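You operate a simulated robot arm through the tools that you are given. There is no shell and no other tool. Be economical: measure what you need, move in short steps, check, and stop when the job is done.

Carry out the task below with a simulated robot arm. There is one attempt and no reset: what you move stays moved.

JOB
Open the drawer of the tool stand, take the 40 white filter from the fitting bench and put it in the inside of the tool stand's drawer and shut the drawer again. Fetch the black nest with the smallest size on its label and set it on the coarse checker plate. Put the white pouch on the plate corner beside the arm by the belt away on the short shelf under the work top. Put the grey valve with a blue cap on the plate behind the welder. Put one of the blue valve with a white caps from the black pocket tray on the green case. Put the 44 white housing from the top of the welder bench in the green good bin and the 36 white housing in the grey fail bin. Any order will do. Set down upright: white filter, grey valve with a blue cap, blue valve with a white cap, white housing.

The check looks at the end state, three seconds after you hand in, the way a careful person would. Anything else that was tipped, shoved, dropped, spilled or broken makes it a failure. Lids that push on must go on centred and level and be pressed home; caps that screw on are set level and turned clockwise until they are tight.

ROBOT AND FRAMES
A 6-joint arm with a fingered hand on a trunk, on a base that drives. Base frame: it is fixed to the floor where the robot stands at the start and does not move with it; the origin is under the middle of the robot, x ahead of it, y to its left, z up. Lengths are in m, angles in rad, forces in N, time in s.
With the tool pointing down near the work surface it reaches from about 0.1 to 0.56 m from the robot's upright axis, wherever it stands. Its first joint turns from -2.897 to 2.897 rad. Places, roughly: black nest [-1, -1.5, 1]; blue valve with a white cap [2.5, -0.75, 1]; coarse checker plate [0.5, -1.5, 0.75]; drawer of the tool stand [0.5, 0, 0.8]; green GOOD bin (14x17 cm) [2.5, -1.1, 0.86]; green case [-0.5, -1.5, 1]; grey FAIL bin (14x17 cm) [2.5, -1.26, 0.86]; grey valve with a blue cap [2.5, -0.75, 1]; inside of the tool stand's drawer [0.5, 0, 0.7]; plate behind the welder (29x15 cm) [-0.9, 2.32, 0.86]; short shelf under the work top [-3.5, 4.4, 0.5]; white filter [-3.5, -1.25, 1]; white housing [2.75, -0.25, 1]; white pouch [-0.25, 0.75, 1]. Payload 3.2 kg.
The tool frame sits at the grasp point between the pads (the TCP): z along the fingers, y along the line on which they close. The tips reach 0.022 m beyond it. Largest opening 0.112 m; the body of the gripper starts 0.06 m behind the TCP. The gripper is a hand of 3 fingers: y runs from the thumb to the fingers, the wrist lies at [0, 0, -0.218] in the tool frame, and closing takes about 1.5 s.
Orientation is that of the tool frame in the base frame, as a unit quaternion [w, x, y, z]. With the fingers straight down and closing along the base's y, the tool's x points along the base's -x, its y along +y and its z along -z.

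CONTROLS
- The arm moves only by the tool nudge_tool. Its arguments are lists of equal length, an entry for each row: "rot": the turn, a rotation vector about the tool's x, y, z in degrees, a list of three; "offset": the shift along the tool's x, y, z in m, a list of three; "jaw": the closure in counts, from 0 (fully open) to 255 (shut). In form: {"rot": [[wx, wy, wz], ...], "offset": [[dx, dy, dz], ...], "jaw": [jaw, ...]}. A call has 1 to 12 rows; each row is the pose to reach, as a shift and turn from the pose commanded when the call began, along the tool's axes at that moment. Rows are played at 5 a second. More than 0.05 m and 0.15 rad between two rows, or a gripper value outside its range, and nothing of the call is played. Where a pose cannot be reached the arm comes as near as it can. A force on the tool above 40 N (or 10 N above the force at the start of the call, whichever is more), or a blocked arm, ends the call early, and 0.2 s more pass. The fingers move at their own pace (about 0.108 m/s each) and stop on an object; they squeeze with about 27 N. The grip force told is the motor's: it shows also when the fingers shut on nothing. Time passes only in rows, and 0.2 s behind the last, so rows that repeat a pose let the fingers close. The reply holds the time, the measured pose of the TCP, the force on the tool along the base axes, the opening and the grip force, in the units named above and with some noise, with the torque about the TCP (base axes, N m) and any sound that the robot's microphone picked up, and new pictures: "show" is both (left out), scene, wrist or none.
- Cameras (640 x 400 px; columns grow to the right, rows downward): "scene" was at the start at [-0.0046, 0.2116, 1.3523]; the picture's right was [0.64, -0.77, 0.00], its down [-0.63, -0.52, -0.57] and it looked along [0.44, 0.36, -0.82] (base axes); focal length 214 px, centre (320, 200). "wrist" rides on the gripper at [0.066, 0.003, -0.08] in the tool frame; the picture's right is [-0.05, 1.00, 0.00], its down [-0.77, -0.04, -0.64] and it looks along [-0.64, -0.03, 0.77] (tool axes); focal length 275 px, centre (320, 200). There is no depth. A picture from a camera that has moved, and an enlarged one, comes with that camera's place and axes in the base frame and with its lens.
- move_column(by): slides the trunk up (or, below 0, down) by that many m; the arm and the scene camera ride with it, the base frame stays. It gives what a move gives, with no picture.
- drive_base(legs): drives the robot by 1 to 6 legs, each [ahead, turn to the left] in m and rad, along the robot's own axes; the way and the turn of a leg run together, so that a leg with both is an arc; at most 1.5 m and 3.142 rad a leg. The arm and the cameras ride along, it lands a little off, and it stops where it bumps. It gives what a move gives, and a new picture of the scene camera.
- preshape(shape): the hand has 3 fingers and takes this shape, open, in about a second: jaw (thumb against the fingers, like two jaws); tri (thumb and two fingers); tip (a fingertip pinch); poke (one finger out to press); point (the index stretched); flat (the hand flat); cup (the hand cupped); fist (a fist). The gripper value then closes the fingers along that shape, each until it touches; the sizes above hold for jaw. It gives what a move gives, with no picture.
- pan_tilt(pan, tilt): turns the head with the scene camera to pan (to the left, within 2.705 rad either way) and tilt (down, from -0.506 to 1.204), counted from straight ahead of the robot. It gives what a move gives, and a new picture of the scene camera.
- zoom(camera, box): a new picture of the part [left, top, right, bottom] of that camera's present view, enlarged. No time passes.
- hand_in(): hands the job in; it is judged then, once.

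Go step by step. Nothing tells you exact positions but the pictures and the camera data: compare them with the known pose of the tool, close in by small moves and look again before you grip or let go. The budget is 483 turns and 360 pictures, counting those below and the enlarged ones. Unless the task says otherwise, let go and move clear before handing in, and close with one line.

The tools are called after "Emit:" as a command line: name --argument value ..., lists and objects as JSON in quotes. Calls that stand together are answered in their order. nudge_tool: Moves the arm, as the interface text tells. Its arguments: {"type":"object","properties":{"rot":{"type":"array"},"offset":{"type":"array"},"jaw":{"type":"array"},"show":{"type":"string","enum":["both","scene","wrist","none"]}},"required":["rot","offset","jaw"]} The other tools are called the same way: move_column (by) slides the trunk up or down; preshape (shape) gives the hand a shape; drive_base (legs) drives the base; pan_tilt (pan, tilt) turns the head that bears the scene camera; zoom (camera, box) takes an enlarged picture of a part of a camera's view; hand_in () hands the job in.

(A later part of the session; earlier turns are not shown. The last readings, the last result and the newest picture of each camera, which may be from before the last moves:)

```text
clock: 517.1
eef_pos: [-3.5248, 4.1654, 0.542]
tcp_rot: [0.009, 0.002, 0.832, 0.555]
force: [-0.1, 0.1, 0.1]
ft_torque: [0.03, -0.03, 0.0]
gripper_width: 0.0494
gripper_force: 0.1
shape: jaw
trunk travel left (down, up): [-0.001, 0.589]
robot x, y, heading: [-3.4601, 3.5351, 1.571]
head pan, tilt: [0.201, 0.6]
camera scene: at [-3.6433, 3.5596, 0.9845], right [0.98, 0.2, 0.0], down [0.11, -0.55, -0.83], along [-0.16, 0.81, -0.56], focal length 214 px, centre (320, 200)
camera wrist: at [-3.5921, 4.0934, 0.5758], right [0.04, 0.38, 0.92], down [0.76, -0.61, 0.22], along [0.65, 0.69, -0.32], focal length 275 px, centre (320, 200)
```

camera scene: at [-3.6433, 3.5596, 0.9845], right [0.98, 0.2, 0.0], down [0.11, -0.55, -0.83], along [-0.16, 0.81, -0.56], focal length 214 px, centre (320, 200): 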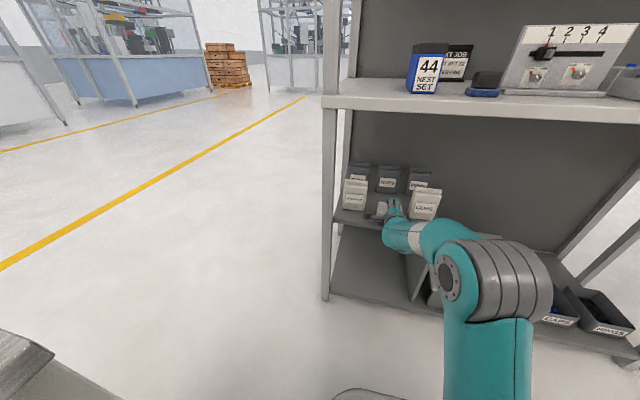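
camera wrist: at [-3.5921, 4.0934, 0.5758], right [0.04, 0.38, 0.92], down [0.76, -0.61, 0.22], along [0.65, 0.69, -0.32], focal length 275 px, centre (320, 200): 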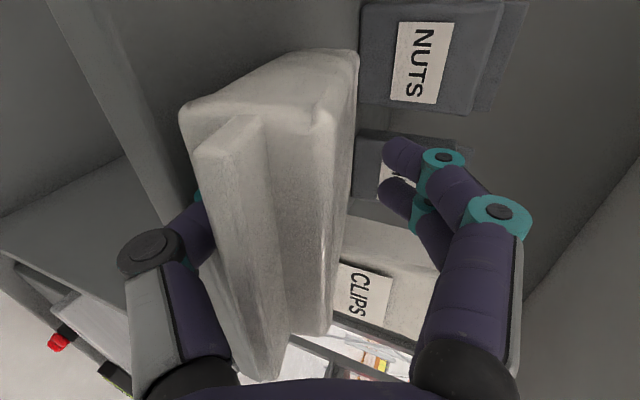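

The pouch got dragged back with the thumb. Regrip, move forward again with a steeper tilt so that it slides off the thumb instead.

Emit:
nudge_tool --rot '[[0, 0, 0], [0, 0, 0], [0, 0, 0], [0, 0, 0], [5, 0, 0], [10, 0, 0], [15, 0, 0], [20, 0, 0]]' --offset '[[0, 0, 0], [0, 0, 0], [0, 0, 0], [0, 0.015, -0.004], [0, 0.03, -0.008], [0, 0.04, -0.01], [0, 0.05, -0.01], [0, 0.06, -0.01]]' --jaw '[180, 255, 255, 255, 255, 255, 255, 255]' --show "both"

```text
clock: 519.0
eef_pos: [-3.5269, 4.178, 0.6019]
tcp_rot: [0.007, 0.003, 0.915, 0.403]
force: [0.0, 0.5, -0.4]
ft_torque: [0.0, 0.02, -0.03]
gripper_width: 0.0297
gripper_force: 26.8
shape: jaw
out of reach, approached as far as the arm can: row 5, 6, 7
trunk travel left (down, up): [-0.001, 0.589]
robot x, y, heading: [-3.4577, 3.5348, 1.568]
head pan, tilt: [0.201, 0.6]
camera scene: at [-3.6433, 3.5596, 0.9845], right [0.98, 0.2, 0.0], down [0.11, -0.55, -0.83], along [-0.16, 0.81, -0.56], focal length 214 px, centre (320, 200)
camera wrist: at [-3.5954, 4.1219, 0.6589], right [0.05, 0.68, 0.74], down [0.76, -0.5, 0.41], along [0.65, 0.54, -0.54], focal length 275 px, centre (320, 200)
```

scene: 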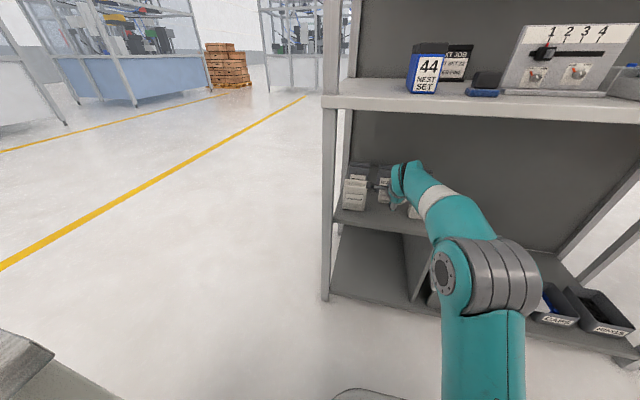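
wrist: 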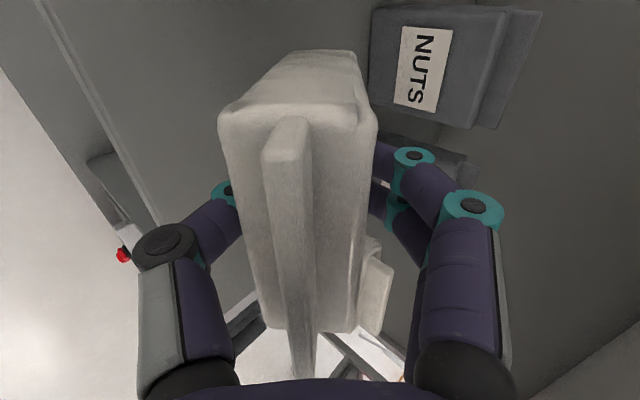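

Tilt is 42° now. Shift slightly right and drive forward ~7 cm.

Emit:
nudge_tool --rot '[[0, 0, 0], [0, 0, 0]]' --offset '[[-0.008, 0, 0], [-0.016, 0.0, 0]]' --jaw '[255, 255]' --show "none"

Emit:
drive_base --legs '[[0.07, 0]]'

Emit:
zoom --camera "scene" --box '[320, 140, 480, 260]'

Emit:
zoom --camera "wrist" --box '[0, 0, 640, 400]'

```text
clock: 519.5
eef_pos: [-3.5098, 4.1795, 0.6015]
tcp_rot: [0.008, 0.002, 0.916, 0.402]
force: [0.2, 0.0, -0.4]
ft_torque: [0.02, -0.03, 0.01]
gripper_width: 0.03
gripper_force: 27.2
shape: jaw
trunk travel left (down, up): [-0.001, 0.589]
robot x, y, heading: [-3.4593, 3.5311, 1.568]
head pan, tilt: [0.201, 0.6]
```

```text
clock: 520.6
eef_pos: [-3.5113, 4.2509, 0.6015]
tcp_rot: [0.008, 0.002, 0.915, 0.403]
force: [0.6, -0.1, -1.0]
ft_torque: [-0.06, -0.04, -0.02]
gripper_width: 0.0301
gripper_force: 26.7
shape: jaw
trunk travel left (down, up): [-0.001, 0.589]
robot x, y, heading: [-3.4554, 3.6029, 1.57]
head pan, tilt: [0.201, 0.6]
camera scene: at [-3.6433, 3.6311, 0.9845], right [0.98, 0.2, 0.0], down [0.11, -0.55, -0.83], along [-0.16, 0.81, -0.56], focal length 214 px, centre (320, 200)
```

scene: 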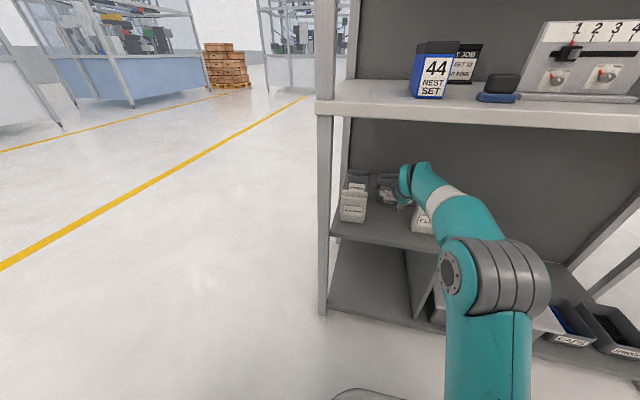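

```text
3.33 times, centred on (400, 200) of scene
camera zoom: at [-3.6433, 3.6311, 0.9845], right [0.98, 0.2, 0.0], down [0.11, -0.55, -0.83], along [-0.16, 0.81, -0.56], focal length 715 px, centre (53, 200)
```

zoom: 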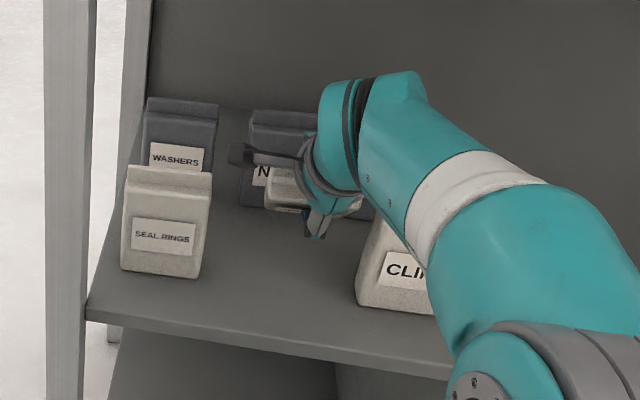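

```text
1.00 times, centred on (320, 200) of wrist (not enlarged: the box is as wide or as high as the picture)
camera zoom: at [-3.578, 4.1943, 0.6581], right [0.05, 0.68, 0.74], down [0.76, -0.5, 0.41], along [0.65, 0.54, -0.54], focal length 275 px, centre (320, 200)
```

zoom: 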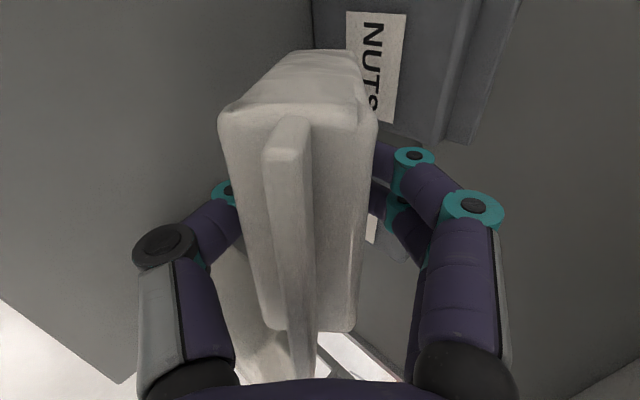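

Emit:
nudge_tool --rot '[[0, 0, 0], [0, 0, 0], [0, 0, 0], [0, 0, 0], [0, 0, 0]]' --offset '[[0, -0.007, 0.007], [0, -0.014, 0.013], [0, -0.019, 0.017], [0, -0.022, 0.02], [0, -0.025, 0.023]]' --jaw '[255, 255, 255, 255, 255]' --show "none"

```text
clock: 521.8
eef_pos: [-3.5105, 4.25, 0.5674]
tcp_rot: [0.009, 0.003, 0.916, 0.402]
force: [0.2, -0.3, -0.5]
ft_torque: [-0.01, 0.01, -0.01]
gripper_width: 0.0301
gripper_force: 27.6
shape: jaw
trunk travel left (down, up): [-0.001, 0.589]
robot x, y, heading: [-3.4595, 3.6097, 1.573]
head pan, tilt: [0.201, 0.6]
```

Emit:
nudge_tool --rot '[[0, 0, 0], [0, 0, 0], [0, 0, 0], [0, 0, 0]]' --offset '[[0, -0.003, 0.003], [0, -0.006, 0.006], [0, -0.009, 0.008], [0, -0.012, 0.01]]' --jaw '[255, 255, 255, 255]' --show "none"

```text
clock: 522.8
eef_pos: [-3.5099, 4.2481, 0.556]
tcp_rot: [0.007, 0.002, 0.914, 0.406]
force: [-0.7, -8.3, 24.9]
ft_torque: [0.76, 0.06, 0.06]
gripper_width: 0.0318
gripper_force: 26.5
shape: jaw
trunk travel left (down, up): [-0.001, 0.589]
robot x, y, heading: [-3.4624, 3.6069, 1.572]
head pan, tilt: [0.201, 0.6]
```

Nose in contact. Open and withdraw along the tool axis (back and up).

Emit:
nudge_tool --rot '[[0, 0, 0], [0, 0, 0], [0, 0, 0], [0, 0, 0], [0, 0, 0], [0, 0, 0], [0, 0, 0]]' --offset '[[0, 0, 0], [0, 0, 0], [0, 0, 0], [0, 0, -0.015], [0, 0, -0.03], [0, 0, -0.045], [0, 0, -0.06]]' --jaw '[200, 160, 140, 140, 140, 140, 140]' --show "wrist"

```text
clock: 524.4
eef_pos: [-3.5138, 4.2032, 0.5919]
tcp_rot: [0.008, 0.003, 0.916, 0.401]
force: [0.3, -0.3, -0.2]
ft_torque: [0.01, -0.01, 0.02]
gripper_width: 0.0505
gripper_force: 0.0
shape: jaw
trunk travel left (down, up): [-0.001, 0.589]
robot x, y, heading: [-3.4621, 3.6049, 1.566]
head pan, tilt: [0.201, 0.6]
camera wrist: at [-3.5801, 4.1472, 0.6484], right [0.05, 0.68, 0.74], down [0.76, -0.5, 0.41], along [0.65, 0.54, -0.54], focal length 275 px, centre (320, 200)
```

wrist: 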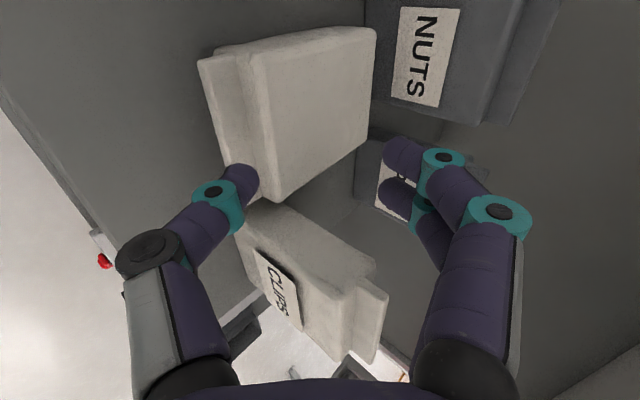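

It slides off as intended. Continue withdrawing.

Emit:
nudge_tool --rot '[[0, 0, 0], [0, 0, 0], [0, 0, 0], [0, 0, 0]]' --offset '[[0, 0, -0.02], [0, 0, -0.04], [0, 0, -0.06], [0, 0, -0.08]]' --jaw '[140, 140, 140, 140]' --show "both"

Emit:
zoom --camera "scene" --box '[320, 140, 480, 260]'

```text
clock: 525.4
eef_pos: [-3.5135, 4.1446, 0.6464]
tcp_rot: [0.008, 0.002, 0.916, 0.401]
force: [-0.8, -0.4, 0.2]
ft_torque: [0.02, 0.0, 0.01]
gripper_width: 0.0507
gripper_force: 0.1
shape: jaw
trunk travel left (down, up): [-0.001, 0.589]
robot x, y, heading: [-3.4589, 3.6033, 1.574]
head pan, tilt: [0.201, 0.6]
camera scene: at [-3.6433, 3.6311, 0.9845], right [0.98, 0.2, 0.0], down [0.11, -0.55, -0.83], along [-0.16, 0.81, -0.57], focal length 214 px, centre (320, 200)
camera wrist: at [-3.5806, 4.0883, 0.7038], right [0.04, 0.68, 0.74], down [0.76, -0.5, 0.41], along [0.65, 0.54, -0.54], focal length 275 px, centre (320, 200)
```

scene: 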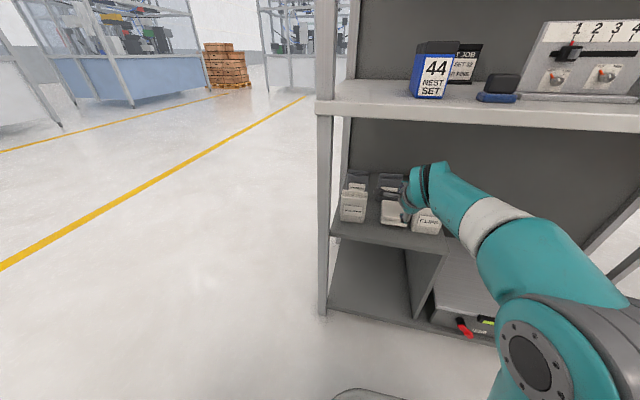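
wrist: 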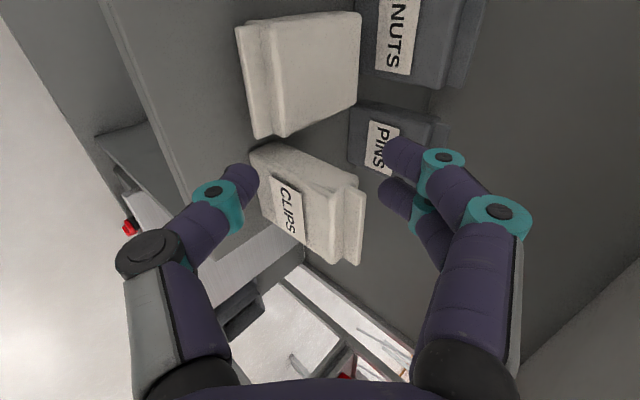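

```text
3.33 times, centred on (400, 200) of scene
camera zoom: at [-3.6433, 3.6311, 0.9845], right [0.98, 0.2, 0.0], down [0.11, -0.55, -0.83], along [-0.16, 0.81, -0.57], focal length 715 px, centre (53, 200)
```

zoom: 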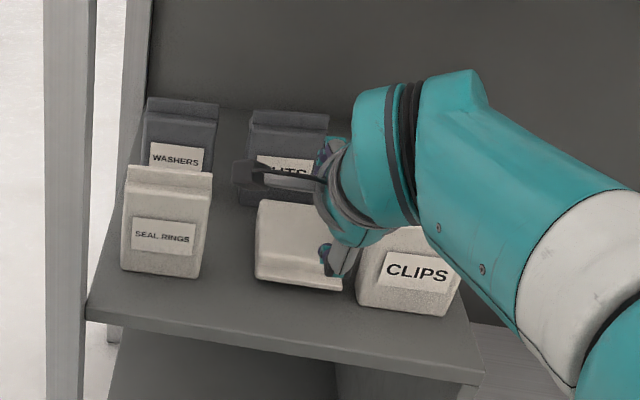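

The pouch lies neatly on the short shelf between SEAL RINGS and CLIPS. Back away and restore the arm.

Emit:
drive_base --legs '[[-0.45, 0]]'

Emit:
move_column --by 0.35

Emit:
nudge_tool --rot '[[8, 0, 0], [16, 0, 0], [24, 0, 0], [32, 0, 0], [40, 0, 0], [48, 0, 0], [48, 0, 0]]' --offset '[[0, 0.01, -0.02], [0, 0.02, -0.04], [0, 0.03, -0.06], [0, 0.04, -0.08], [0, 0.04, -0.1], [0, 0.04, -0.12], [0, 0.02, -0.14]]' --jaw '[140, 140, 140, 140, 140, 140, 140]' --show "none"

```text
clock: 528.1
eef_pos: [-3.5117, 3.6965, 0.6473]
tcp_rot: [0.008, 0.004, 0.916, 0.402]
force: [-1.0, 1.2, -1.1]
ft_torque: [-0.02, 0.01, 0.0]
gripper_width: 0.0502
gripper_force: 0.1
shape: jaw
trunk travel left (down, up): [-0.001, 0.589]
robot x, y, heading: [-3.4601, 3.1556, 1.564]
head pan, tilt: [0.201, 0.6]
camera scene: at [-3.6444, 3.184, 0.9845], right [0.98, 0.19, 0.0], down [0.11, -0.55, -0.83], along [-0.16, 0.81, -0.56], focal length 214 px, centre (320, 200)
```

scene: 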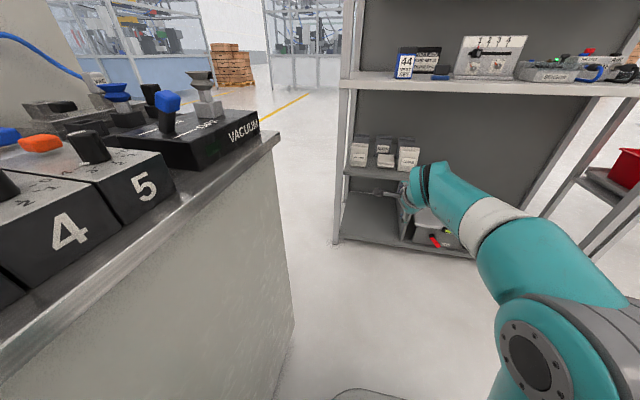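

```text
clock: 531.5
eef_pos: [-3.5111, 3.6974, 0.9975]
tcp_rot: [0.009, 0.005, 0.916, 0.402]
force: [-0.2, 0.9, -0.4]
ft_torque: [0.02, 0.02, -0.03]
gripper_width: 0.0503
gripper_force: 0.0
shape: jaw
trunk travel left (down, up): [-0.351, 0.239]
robot x, y, heading: [-3.4597, 3.1572, 1.565]
head pan, tilt: [0.201, 0.6]
```

```text
clock: 533.1
eef_pos: [-3.5199, 3.5852, 1.0504]
tcp_rot: [0.006, 0.008, 1.0, -0.005]
force: [-0.6, -0.3, 0.4]
ft_torque: [0.05, -0.02, -0.01]
gripper_width: 0.0505
gripper_force: 0.1
shape: jaw
out of reach, approached as far as the arm can: row 4, 5, 6, 7
trunk travel left (down, up): [-0.351, 0.239]
robot x, y, heading: [-3.4594, 3.1567, 1.566]
head pan, tilt: [0.201, 0.6]
```

Emit:
move_column --by 0.047

Emit:
nudge_tool --rot '[[0, 0, 0], [0, 0, 0], [0, 0, 0], [0, 0, 0]]' --offset '[[-0.02, -0.04, 0], [-0.05, -0.08, 0], [-0.08, -0.12, 0], [-0.1, -0.14, 0]]' --jaw '[0, 0, 0, 0]' --show "none"

Emit:
drive_base --legs '[[0, -1.5]]'

Emit:
pan_tilt --pan 0.2 --tilt 0.35

```text
clock: 534.0
eef_pos: [-3.5199, 3.5855, 1.0972]
tcp_rot: [0.006, 0.008, 1.0, -0.005]
force: [0.3, 0.6, -0.3]
ft_torque: [0.0, -0.02, 0.04]
gripper_width: 0.0507
gripper_force: 0.0
shape: jaw
trunk travel left (down, up): [-0.398, 0.192]
robot x, y, heading: [-3.4586, 3.1572, 1.567]
head pan, tilt: [0.201, 0.6]
```

```text
clock: 535.0
eef_pos: [-3.4189, 3.4443, 1.1025]
tcp_rot: [0.006, 0.008, 1.0, -0.005]
force: [1.6, -0.3, 0.3]
ft_torque: [0.02, 0.02, 0.0]
gripper_width: 0.1118
gripper_force: 0.0
shape: jaw
trunk travel left (down, up): [-0.398, 0.192]
robot x, y, heading: [-3.4621, 3.1549, 1.562]
head pan, tilt: [0.201, 0.6]
```

```text
clock: 539.0
eef_pos: [-3.1705, 3.1452, 1.1006]
tcp_rot: [0.002, 0.676, 0.737, -0.008]
force: [0.0, 0.6, 0.3]
ft_torque: [0.01, 0.01, -0.01]
gripper_width: 0.1119
gripper_force: 0.0
shape: jaw
trunk travel left (down, up): [-0.398, 0.192]
robot x, y, heading: [-3.4624, 3.1572, 0.1]
head pan, tilt: [0.201, 0.6]
camera scene: at [-3.4525, 3.3416, 1.3815], right [0.29, -0.96, 0.0], down [-0.54, -0.17, -0.83], along [0.79, 0.24, -0.56], focal length 214 px, centre (320, 200)
```

scene: 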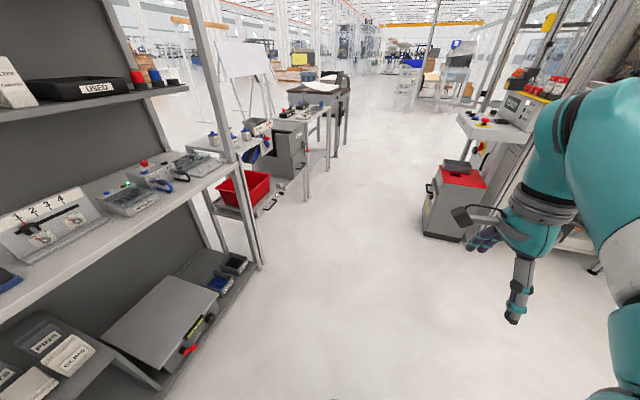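

```text
clock: 539.8
eef_pos: [-3.1692, 3.1446, 1.1016]
tcp_rot: [0.002, 0.675, 0.737, -0.008]
force: [0.9, -0.6, -0.1]
ft_torque: [0.01, 0.0, 0.01]
gripper_width: 0.1119
gripper_force: 0.0
shape: jaw
trunk travel left (down, up): [-0.398, 0.192]
robot x, y, heading: [-3.461, 3.1549, 0.095]
head pan, tilt: [0.201, 0.351]
camera scene: at [-3.448, 3.343, 1.4042], right [0.29, -0.96, 0.0], down [-0.33, -0.1, -0.94], along [0.9, 0.28, -0.34], focal length 214 px, centre (320, 200)
```

scene: 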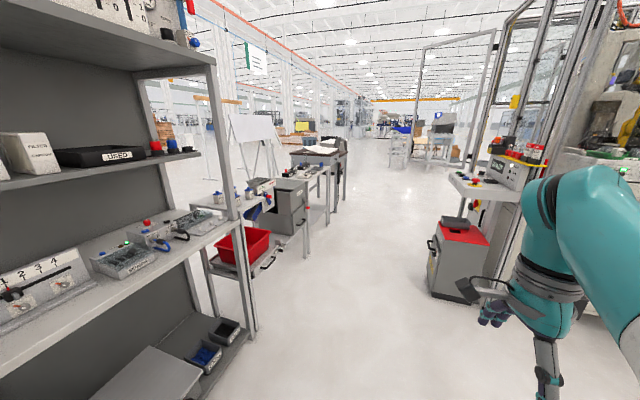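

A clear corridor leads east. Drive it, looking at the plate behind the welder on the way.

Emit:
drive_base --legs '[[0, 0.06], [1.5, 0], [0, -0.14], [1.2, 0]]'

Emit:
pan_tilt --pan -1.6 --tilt 0.45

```text
clock: 553.9
eef_pos: [-0.4979, 3.3403, 1.1015]
tcp_rot: [0.001, 0.72, 0.694, -0.007]
force: [0.1, -0.5, 0.6]
ft_torque: [-0.01, 0.01, 0.03]
gripper_width: 0.112
gripper_force: 0.1
shape: jaw
trunk travel left (down, up): [-0.398, 0.192]
robot x, y, heading: [-0.7829, 3.3887, -0.032]
head pan, tilt: [0.201, 0.351]
camera scene: at [-0.7501, 3.5717, 1.4043], right [0.17, -0.98, 0.0], down [-0.34, -0.06, -0.94], along [0.92, 0.16, -0.34], focal length 214 px, centre (320, 200)
```

scene: 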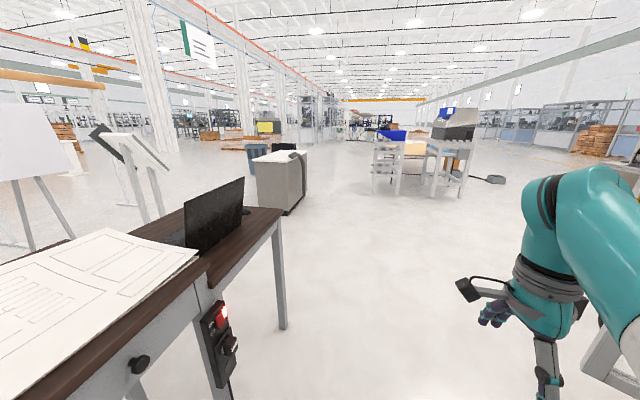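

```text
clock: 555.7
eef_pos: [-0.4978, 3.3412, 1.1011]
tcp_rot: [0.002, 0.72, 0.694, -0.007]
force: [0.0, -0.8, -0.7]
ft_torque: [0.0, 0.02, -0.03]
gripper_width: 0.1121
gripper_force: 0.0
shape: jaw
trunk travel left (down, up): [-0.398, 0.192]
robot x, y, heading: [-0.787, 3.3887, -0.024]
head pan, tilt: [-1.6, 0.45]
camera scene: at [-0.8469, 3.4637, 1.3951], right [-1.0, 0.05, 0.0], down [0.02, 0.43, -0.9], along [-0.05, -0.9, -0.44], focal length 214 px, centre (320, 200)
```

scene: 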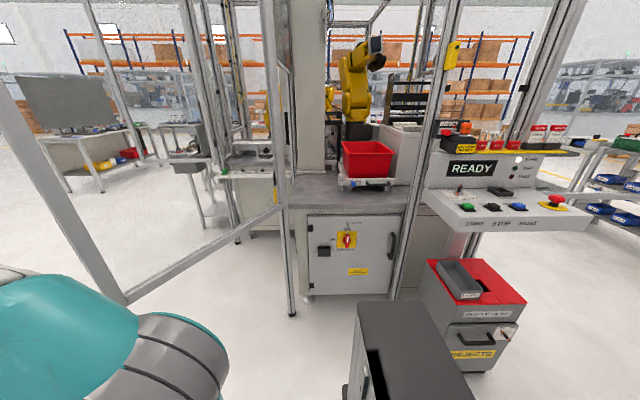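

Emit:
zoom --camera "scene" --box '[200, 80, 440, 260]'

```text
2.22 times, centred on (320, 170) of scene
camera zoom: at [-0.8469, 3.4637, 1.3951], right [-1.0, 0.05, 0.0], down [0.02, 0.43, -0.9], along [-0.05, -0.9, -0.44], focal length 477 px, centre (320, 267)
```

zoom: 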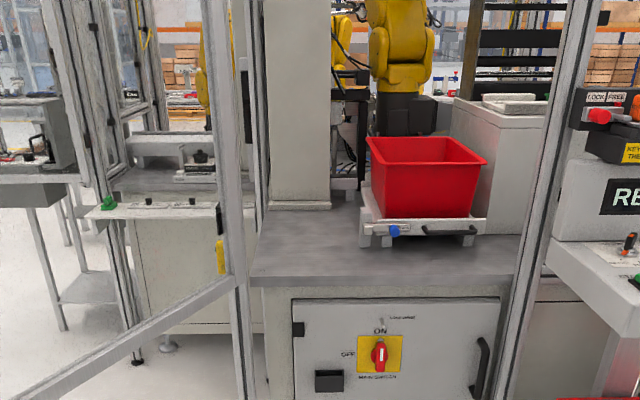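

The free plate area behind the welder is around (-0.9,2.32,0.86), reachable from this side. Now fetch the grey valve: drive east, then south.

Emit:
drive_base --legs '[[1.5, 0], [0.8, 0], [0, -1.55], [1.2, 0]]'

Emit:
pan_tilt --pan 0.2 --tilt 0.4

```text
clock: 576.2
eef_pos: [1.5288, 1.8993, 1.1016]
tcp_rot: [-0.004, 1.0, 0.018, -0.006]
force: [-0.1, 0.1, -0.3]
ft_torque: [-0.03, 0.0, -0.03]
gripper_width: 0.1119
gripper_force: 0.0
shape: jaw
trunk travel left (down, up): [-0.398, 0.192]
robot x, y, heading: [1.5592, 2.1943, -1.526]
head pan, tilt: [-1.6, 0.45]
camera scene: at [1.628, 2.256, 1.3951], right [-0.02, 1.0, 0.0], down [0.44, 0.01, -0.9], along [-0.9, -0.02, -0.44], focal length 214 px, centre (320, 200)
```

scene: 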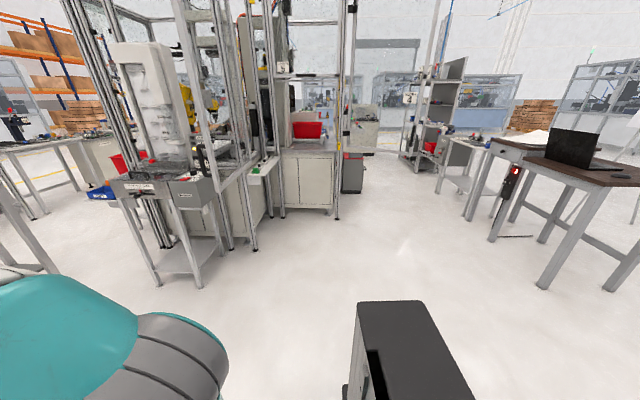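

```text
clock: 578.0
eef_pos: [1.5304, 1.9007, 1.1013]
tcp_rot: [-0.004, 1.0, 0.018, -0.006]
force: [-0.2, 0.2, 0.6]
ft_torque: [-0.02, 0.0, 0.04]
gripper_width: 0.1118
gripper_force: 0.0
shape: jaw
trunk travel left (down, up): [-0.398, 0.192]
robot x, y, heading: [1.5596, 2.1907, -1.525]
head pan, tilt: [0.201, 0.4]
camera scene: at [1.7425, 2.1678, 1.3997], right [-0.97, -0.24, 0.0], down [-0.1, 0.38, -0.92], along [0.23, -0.89, -0.39], focal length 214 px, centre (320, 200)
```

scene: 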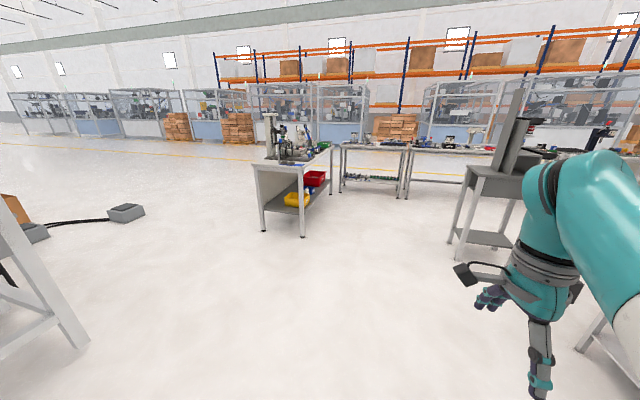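

Emit:
drive_base --legs '[[0, 0.12], [1.5, 0], [1.42, 0], [0, 1.42]]'

Emit:
pan_tilt --pan 0.1 --tilt 1.0

```text
clock: 596.2
eef_pos: [2.3037, -0.7558, 1.1019]
tcp_rot: [0.001, 0.724, 0.69, -0.009]
force: [0.5, 1.1, -0.4]
ft_torque: [0.01, -0.01, -0.01]
gripper_width: 0.1116
gripper_force: 0.0
shape: jaw
trunk travel left (down, up): [-0.398, 0.192]
robot x, y, heading: [2.016, -0.7062, -0.038]
head pan, tilt: [0.201, 0.4]
camera scene: at [2.0541, -0.5216, 1.3997], right [0.16, -0.99, 0.0], down [-0.38, -0.06, -0.92], along [0.91, 0.15, -0.39], focal length 214 px, centre (320, 200)
```

scene: 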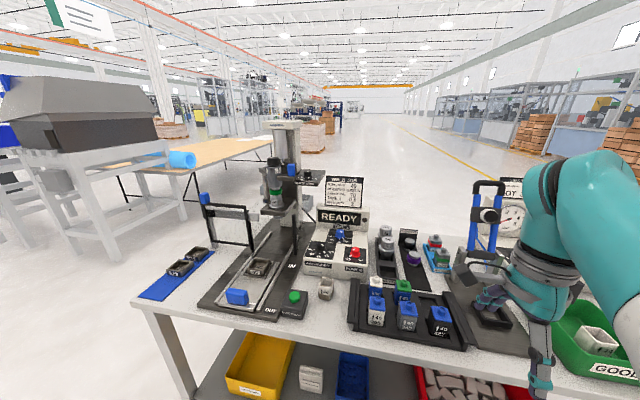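

```text
clock: 597.2
eef_pos: [2.3039, -0.7553, 1.1009]
tcp_rot: [0.001, 0.723, 0.69, -0.008]
force: [0.0, 0.1, -0.5]
ft_torque: [-0.01, -0.03, -0.01]
gripper_width: 0.1122
gripper_force: 0.1
shape: jaw
trunk travel left (down, up): [-0.398, 0.192]
robot x, y, heading: [2.0152, -0.7061, -0.039]
head pan, tilt: [0.099, 1.0]
camera scene: at [2.0323, -0.5323, 1.3496], right [0.06, -1.0, 0.0], down [-0.84, -0.05, -0.54], along [0.54, 0.03, -0.84], focal length 214 px, centre (320, 200)
```

scene: 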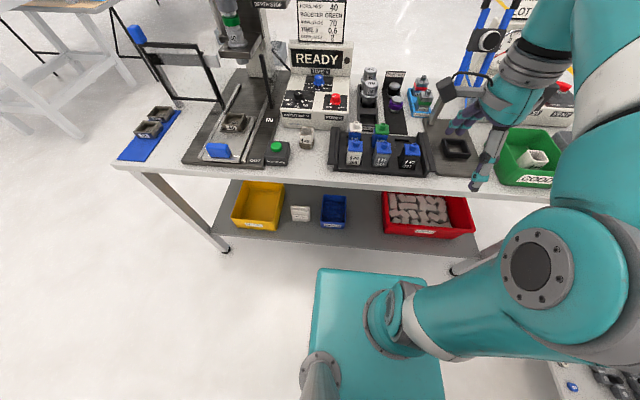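

Grey valve 40/342 is in the front middle, about (2.495,-0.676). Rotate the hand to close along y and hover over it.

Emit:
nudge_tool --rot '[[0, 0, -8.43], [0, 0, -16.86], [0, 0, -25.3], [0, 0, -33.7], [0, 0, -42.1], [0, 0, -50.6], [0, 0, -59], [0, 0, -67.4], [0, 0, -75.9], [0, 0, -84.3], [0, 0, -92.7]]' --offset '[[0.008, 0.017, 0], [0.016, 0.034, 0], [0.024, 0.051, 0], [0.032, 0.068, 0], [0.04, 0.085, 0], [0.048, 0.102, 0.01], [0.056, 0.119, 0.02], [0.064, 0.136, 0.03], [0.072, 0.153, 0.04], [0.08, 0.17, 0.05], [0.087, 0.187, 0.06]]' --jaw '[50, 80, 100, 118, 118, 118, 118, 118, 118, 118, 118]' --show "wrist"

```text
clock: 599.6
eef_pos: [2.4941, -0.6799, 1.0375]
tcp_rot: [-0.005, -0.001, 1.0, -0.006]
force: [-0.4, -1.2, 0.4]
ft_torque: [0.02, 0.01, 0.0]
gripper_width: 0.0607
gripper_force: 0.0
shape: jaw
trunk travel left (down, up): [-0.398, 0.192]
robot x, y, heading: [2.0174, -0.7039, -0.039]
head pan, tilt: [0.099, 1.0]
camera wrist: at [2.4287, -0.6765, 1.1192], right [0.04, 1.0, -0.01], down [0.78, -0.03, 0.63], along [0.63, -0.04, -0.78], focal length 275 px, centre (320, 200)
```

wrist: 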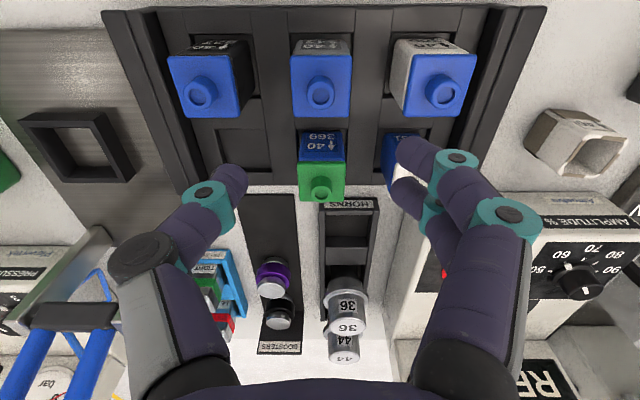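

Correct a slight tool tilt, align to (2.489,-0.681) and descend partway.

Emit:
nudge_tool --rot '[[-0.7, -0.6, 0], [-0.7, -0.6, 0], [-0.7, -0.6, 0]]' --offset '[[0.003, -0.001, 0.02], [0.005, -0.001, 0.045], [0.005, -0.001, 0.07]]' --jaw '[118, 118, 118]' --show "wrist"

```text
clock: 600.4
eef_pos: [2.487, -0.6798, 0.9678]
tcp_rot: [0.0, 0.001, 1.0, 0.0]
force: [0.3, 0.7, -0.3]
ft_torque: [-0.04, 0.0, 0.03]
gripper_width: 0.0607
gripper_force: 0.2
shape: jaw
trunk travel left (down, up): [-0.398, 0.192]
robot x, y, heading: [2.0209, -0.7039, -0.033]
head pan, tilt: [0.099, 1.0]
camera wrist: at [2.421, -0.676, 1.0487], right [0.05, 1.0, 0.0], down [0.77, -0.04, 0.64], along [0.64, -0.03, -0.77], focal length 275 px, centre (320, 200)
```

wrist: 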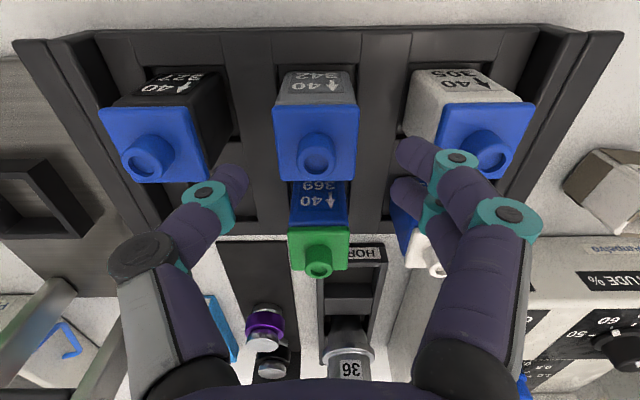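

Emit:
nudge_tool --rot '[[0, 0, 0], [0, 0, 0], [0, 0, 0], [0, 0, 0], [0, 0, 0], [0, 0, 0], [0, 0, 0], [0, 0, 0], [0, 0, 0]]' --offset '[[-0.005, -0.001, 0.0], [-0.005, -0.001, 0.02], [-0.005, -0.001, 0.04], [-0.005, -0.001, 0.055], [-0.005, -0.001, 0.065], [-0.005, -0.001, 0.065], [-0.005, -0.001, 0.065], [-0.005, -0.001, 0.065], [-0.005, -0.001, 0.065]]' --jaw '[118, 118, 118, 118, 118, 160, 220, 255, 255]' --show "wrist"

```text
clock: 602.4
eef_pos: [2.4929, -0.681, 0.9045]
tcp_rot: [0.0, 0.0, 1.0, -0.001]
force: [-0.1, -0.5, 0.4]
ft_torque: [0.03, -0.04, -0.01]
gripper_width: 0.0338
gripper_force: 26.8
shape: jaw
trunk travel left (down, up): [-0.398, 0.192]
robot x, y, heading: [2.0152, -0.7035, -0.04]
head pan, tilt: [0.099, 1.0]
camera wrist: at [2.4265, -0.6783, 0.9846], right [0.05, 1.0, 0.0], down [0.77, -0.04, 0.64], along [0.64, -0.03, -0.77], focal length 275 px, centre (320, 200)
```

wrist: 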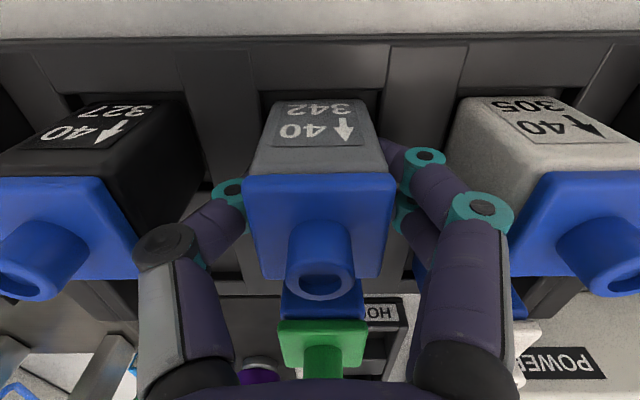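

Gripped the grey valve. Lift and retract.

Emit:
nudge_tool --rot '[[0, 0, 0], [0, 0, 0], [0, 0, 0], [0, 0, 0], [0, 0, 0], [0, 0, 0], [0, 0, 0], [0, 0, 0], [0, 0, 0]]' --offset '[[0, 0, -0.015], [0, 0, -0.04], [0, 0, -0.07], [0, 0, -0.1], [0, 0, -0.13], [0.02, 0, -0.16], [0.06, 0, -0.18], [0.1, 0, -0.195], [0.14, 0, -0.2]]' --jaw '[255, 255, 255, 255, 255, 255, 255, 255, 255]' --show "scene"

```text
clock: 604.4
eef_pos: [2.353, -0.6846, 1.104]
tcp_rot: [0.0, 0.0, 1.0, -0.001]
force: [0.0, -0.5, -1.3]
ft_torque: [-0.01, 0.01, -0.01]
gripper_width: 0.0335
gripper_force: 27.1
shape: jaw
trunk travel left (down, up): [-0.398, 0.192]
robot x, y, heading: [2.0178, -0.703, -0.04]
head pan, tilt: [0.099, 1.0]
camera scene: at [2.0321, -0.5324, 1.3495], right [0.06, -1.0, 0.0], down [-0.84, -0.05, -0.54], along [0.54, 0.03, -0.84], focal length 214 px, centre (320, 200)
```

scene: 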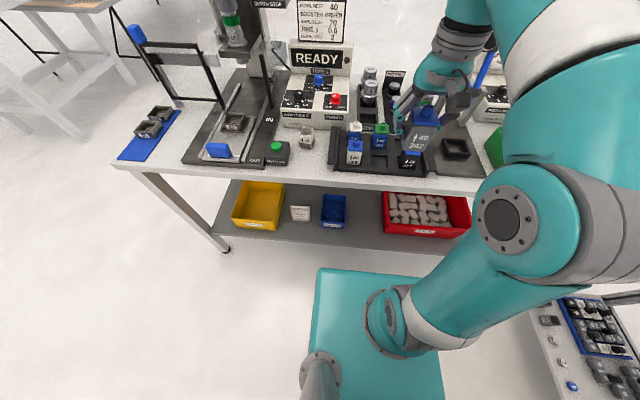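

Got it; the others are undisturbed. Drive north then west to the back of the cell.

Emit:
drive_base --legs '[[-0.25, 0], [0, 1.68], [1.5, 0], [1.5, 0], [1.0, 0], [0, 1.5]]'

Emit:
pan_tilt --pan 0.2 --tilt 0.5

```text
clock: 632.8
eef_pos: [1.1066, 3.2701, 1.104]
tcp_rot: [0.0, 1.0, -0.013, 0.0]
force: [0.4, 0.1, 0.6]
ft_torque: [-0.01, -0.01, 0.0]
gripper_width: 0.0337
gripper_force: 26.6
shape: jaw
trunk travel left (down, up): [-0.398, 0.192]
robot x, y, heading: [1.4464, 3.2812, 3.08]
head pan, tilt: [0.099, 1.0]
camera scene: at [1.4252, 3.1093, 1.3495], right [-0.04, 1.0, 0.0], down [0.84, 0.03, -0.54], along [-0.54, -0.02, -0.84], focal length 214 px, centre (320, 200)
```

scene: 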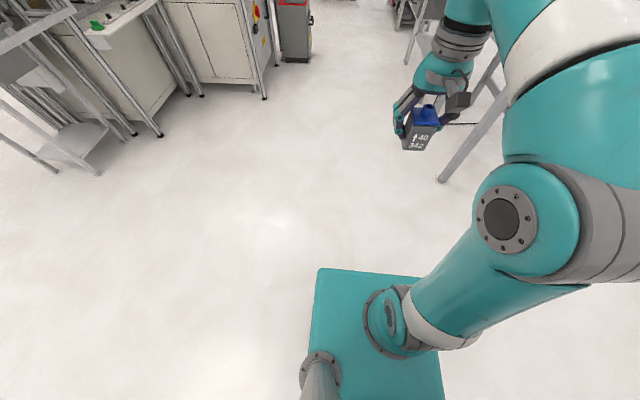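

```text
clock: 633.7
eef_pos: [1.1062, 3.2699, 1.1032]
tcp_rot: [0.0, 1.0, -0.013, 0.0]
force: [0.1, 0.6, -0.9]
ft_torque: [-0.03, 0.0, 0.0]
gripper_width: 0.0337
gripper_force: 26.9
shape: jaw
trunk travel left (down, up): [-0.398, 0.192]
robot x, y, heading: [1.4442, 3.2845, 3.084]
head pan, tilt: [0.201, 0.499]
camera scene: at [1.4047, 3.0993, 1.3905], right [-0.14, 0.99, 0.0], down [0.47, 0.07, -0.88], along [-0.87, -0.12, -0.48], focal length 214 px, centre (320, 200)
```

scene: 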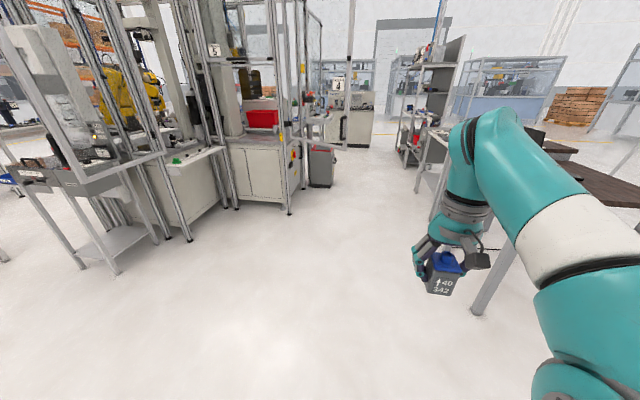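

Emit:
drive_base --legs '[[0, 0.05], [1.5, 0], [0.83, 0], [0, 1.57]]'

Emit:
pan_tilt --pan 0.0 --tilt 0.6

```text
clock: 649.4
eef_pos: [-0.8727, 3.0087, 1.1043]
tcp_rot: [0.0, 0.709, 0.705, 0.0]
force: [0.4, -0.5, -0.3]
ft_torque: [0.03, 0.0, 0.03]
gripper_width: 0.0336
gripper_force: 26.7
shape: jaw
trunk travel left (down, up): [-0.398, 0.192]
robot x, y, heading: [-0.8912, 3.3464, -1.613]
head pan, tilt: [0.201, 0.499]
camera scene: at [-0.7079, 3.3084, 1.3906], right [-0.99, -0.16, 0.0], down [-0.07, 0.47, -0.88], along [0.14, -0.87, -0.48], focal length 214 px, centre (320, 200)
```

scene: 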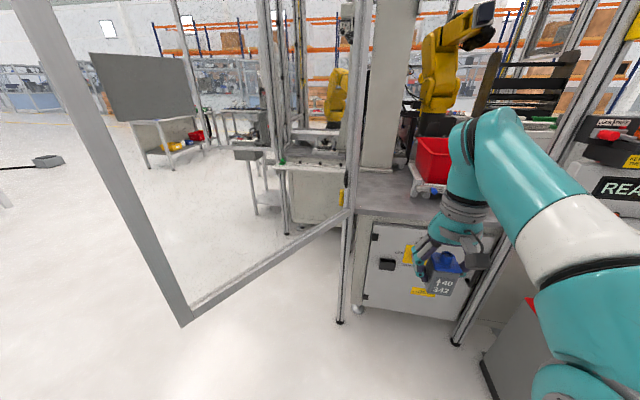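

```text
clock: 650.1
eef_pos: [-0.8734, 3.008, 1.1035]
tcp_rot: [0.0, 0.71, 0.705, -0.001]
force: [-0.5, 0.1, -0.3]
ft_torque: [0.03, -0.01, 0.02]
gripper_width: 0.0335
gripper_force: 27.1
shape: jaw
trunk travel left (down, up): [-0.398, 0.192]
robot x, y, heading: [-0.8894, 3.3465, -1.615]
head pan, tilt: [0.0, 0.6]
camera scene: at [-0.726, 3.3099, 1.3815], right [-1.0, 0.04, 0.0], down [0.02, 0.56, -0.83], along [-0.04, -0.82, -0.56], focal length 214 px, centre (320, 200)
```

scene: 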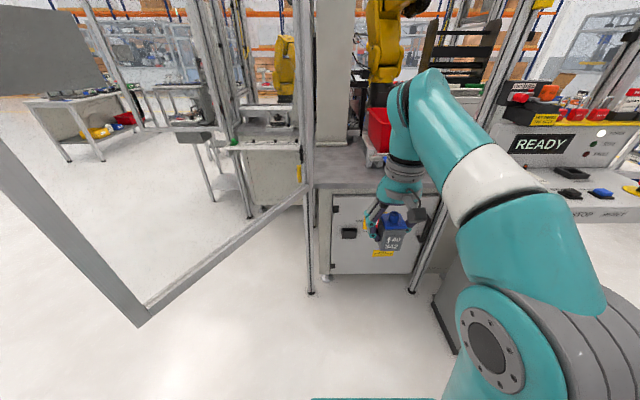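

Opening between posts at x≈-0.70 and -1.41. Approach slightly to the right.

Emit:
drive_base --legs '[[0, -0.16], [0.5, 0], [0, 0.2]]'

Emit:
pan_tilt --pan 0.0 --tilt 0.8

Emit:
zoom --camera "wrist" --box '[0, 0, 640, 400]'

```text
clock: 654.5
eef_pos: [-0.9617, 2.5155, 1.1044]
tcp_rot: [0.0, 0.696, 0.718, 0.001]
force: [0.5, 0.5, -0.5]
ft_torque: [0.01, 0.01, -0.04]
gripper_width: 0.0337
gripper_force: 27.2
shape: jaw
trunk travel left (down, up): [-0.398, 0.192]
robot x, y, heading: [-0.991, 2.8582, -1.582]
head pan, tilt: [0.0, 0.6]
camera scene: at [-0.8261, 2.8233, 1.3815], right [-1.0, 0.01, 0.0], down [0.0, 0.56, -0.83], along [-0.01, -0.83, -0.56], focal length 214 px, centre (320, 200)
```

scene: 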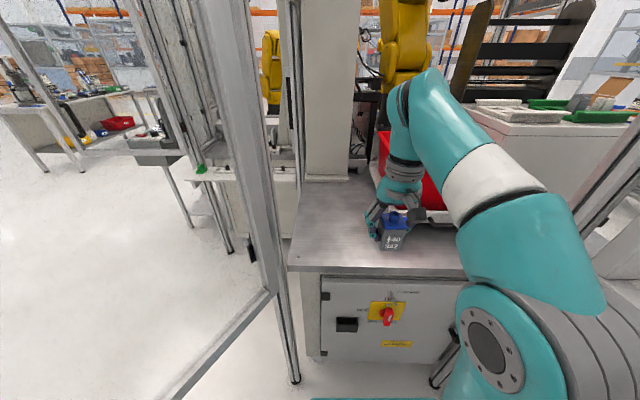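

```text
clock: 655.2
eef_pos: [-0.9622, 2.5155, 1.1041]
tcp_rot: [0.001, 0.697, 0.717, 0.0]
force: [-0.2, -0.3, -0.5]
ft_torque: [-0.02, -0.01, -0.03]
gripper_width: 0.0335
gripper_force: 26.9
shape: jaw
trunk travel left (down, up): [-0.398, 0.192]
robot x, y, heading: [-0.9946, 2.8547, -1.581]
head pan, tilt: [0.0, 0.799]
camera scene: at [-0.8261, 2.8309, 1.3647], right [-1.0, 0.01, 0.0], down [0.0, 0.72, -0.7], along [0.0, -0.7, -0.72], focal length 214 px, centre (320, 200)
```

scene: 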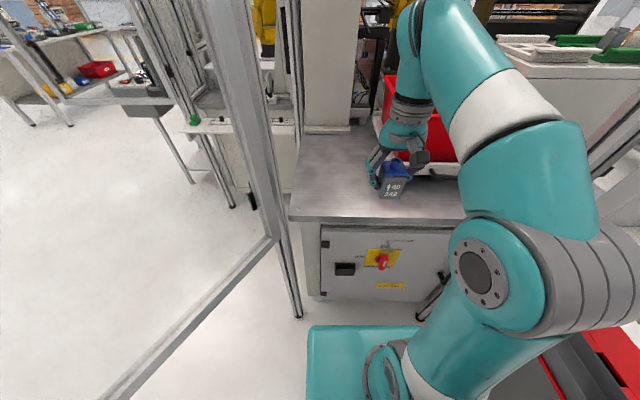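

```text
1.00 times, centred on (320, 200) of wrist (not enlarged: the box is as wide or as high as the picture)
camera zoom: at [-0.9607, 2.5822, 1.1849], right [1.0, -0.02, 0.0], down [-0.01, -0.77, 0.64], along [-0.01, -0.64, -0.77], focal length 275 px, centre (320, 200)
```

zoom: 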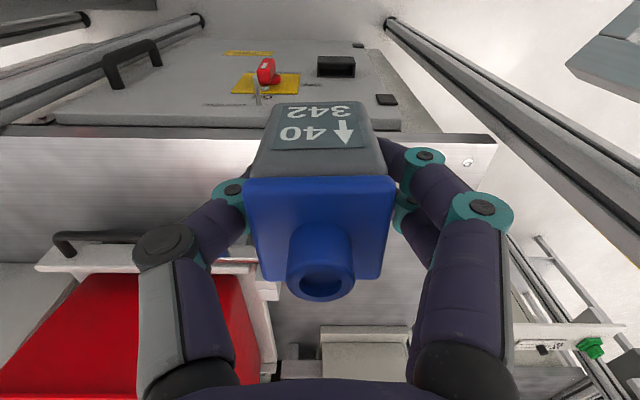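

Plate front edge y≈2.42; free area around (-0.9,2.32). Move 6 cm closer, then carry the valve over.

Emit:
drive_base --legs '[[0.06, 0]]'

Emit:
nudge_tool --rot '[[0, 0, 0], [0, 0, 0], [0, 0, 0], [0, 0, 0]]' --offset '[[-0.035, 0.012, 0.02], [-0.07, 0.025, 0.04], [-0.1, 0.04, 0.07], [-0.132, 0.055, 0.1]]' --jaw '[255, 255, 255, 255]' --show "both"

```text
clock: 656.1
eef_pos: [-0.9626, 2.4542, 1.105]
tcp_rot: [0.0, 0.697, 0.717, 0.0]
force: [0.6, -0.5, -0.9]
ft_torque: [-0.01, -0.04, -0.01]
gripper_width: 0.0338
gripper_force: 27.0
shape: jaw
trunk travel left (down, up): [-0.398, 0.192]
robot x, y, heading: [-0.9938, 2.7936, -1.573]
head pan, tilt: [0.0, 0.799]
camera scene: at [-0.8265, 2.7696, 1.3646], right [-1.0, 0.01, 0.0], down [0.0, 0.72, -0.7], along [0.0, -0.7, -0.72], focal length 214 px, centre (320, 200)
```

scene: 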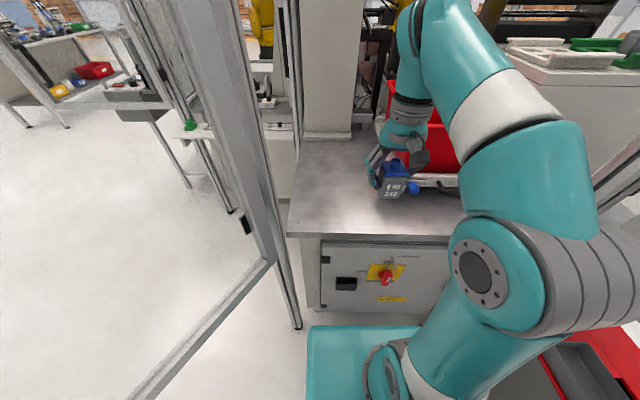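

```text
clock: 657.1
eef_pos: [-0.8992, 2.3236, 1.0045]
tcp_rot: [0.001, 0.696, 0.718, -0.001]
force: [-0.1, 0.2, 0.1]
ft_torque: [0.0, -0.01, -0.01]
gripper_width: 0.0337
gripper_force: 27.0
shape: jaw
trunk travel left (down, up): [-0.398, 0.192]
robot x, y, heading: [-0.9901, 2.7902, -1.585]
head pan, tilt: [0.0, 0.799]
camera scene: at [-0.8263, 2.7699, 1.3646], right [-1.0, 0.01, 0.0], down [0.0, 0.72, -0.7], along [0.0, -0.7, -0.72], focal length 214 px, centre (320, 200)
camera wrist: at [-0.8982, 2.3903, 1.0851], right [1.0, -0.02, 0.0], down [-0.01, -0.77, 0.64], along [-0.01, -0.64, -0.77], focal length 275 px, centre (320, 200)
```

scene: 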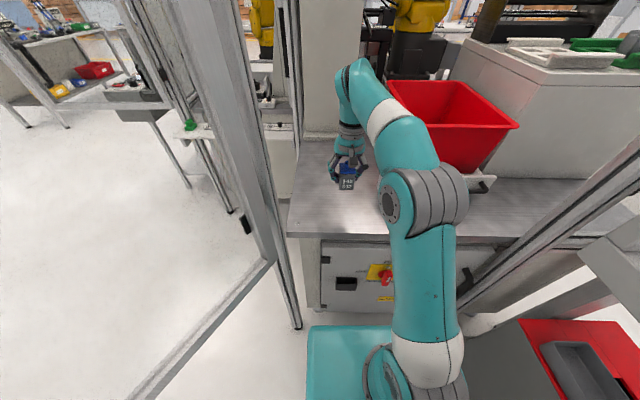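
wrist: 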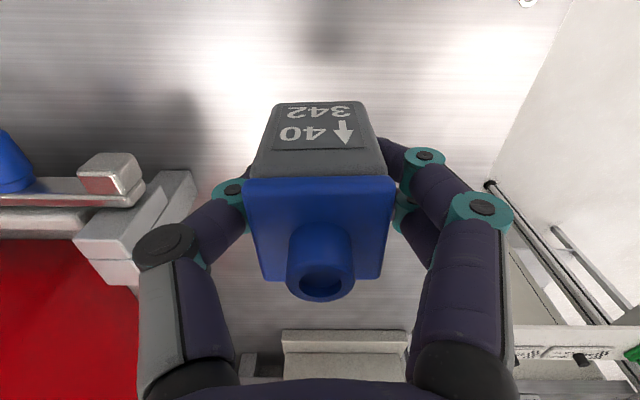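

Lower toward the plate.

Emit:
nudge_tool --rot '[[0, 0, 0], [0, 0, 0], [0, 0, 0], [0, 0, 0], [0, 0, 0], [0, 0, 0]]' --offset '[[0, 0, 0.03], [0, 0, 0.06], [0, 0, 0.085], [0, 0, 0.095], [0, 0, 0.1], [0, 0, 0.104]]' --jaw '[255, 255, 255, 255, 255, 255]' --show "none"

```text
clock: 658.5
eef_pos: [-0.9007, 2.323, 0.8998]
tcp_rot: [0.0, 0.697, 0.718, 0.0]
force: [0.3, 0.0, -0.6]
ft_torque: [-0.02, 0.0, 0.01]
gripper_width: 0.0336
gripper_force: 26.7
shape: jaw
trunk travel left (down, up): [-0.398, 0.192]
robot x, y, heading: [-0.9923, 2.7919, -1.573]
head pan, tilt: [0.0, 0.799]
```

Emit:
nudge_tool --rot '[[0, 0, 0], [0, 0, 0], [0, 0, 0], [0, 0, 0]]' --offset '[[0, 0, 0.002], [0, 0, 0.004], [0, 0, 0.006], [0, 0, 0.008]]' --jaw '[255, 255, 255, 255]' --show "none"

```text
clock: 659.5
eef_pos: [-0.902, 2.3238, 0.8947]
tcp_rot: [0.003, 0.697, 0.717, -0.001]
force: [1.3, -4.1, 25.9]
ft_torque: [-0.08, -0.07, 0.0]
gripper_width: 0.0346
gripper_force: 26.7
shape: jaw
trunk travel left (down, up): [-0.398, 0.192]
robot x, y, heading: [-0.9915, 2.7924, -1.575]
head pan, tilt: [0.0, 0.799]
```

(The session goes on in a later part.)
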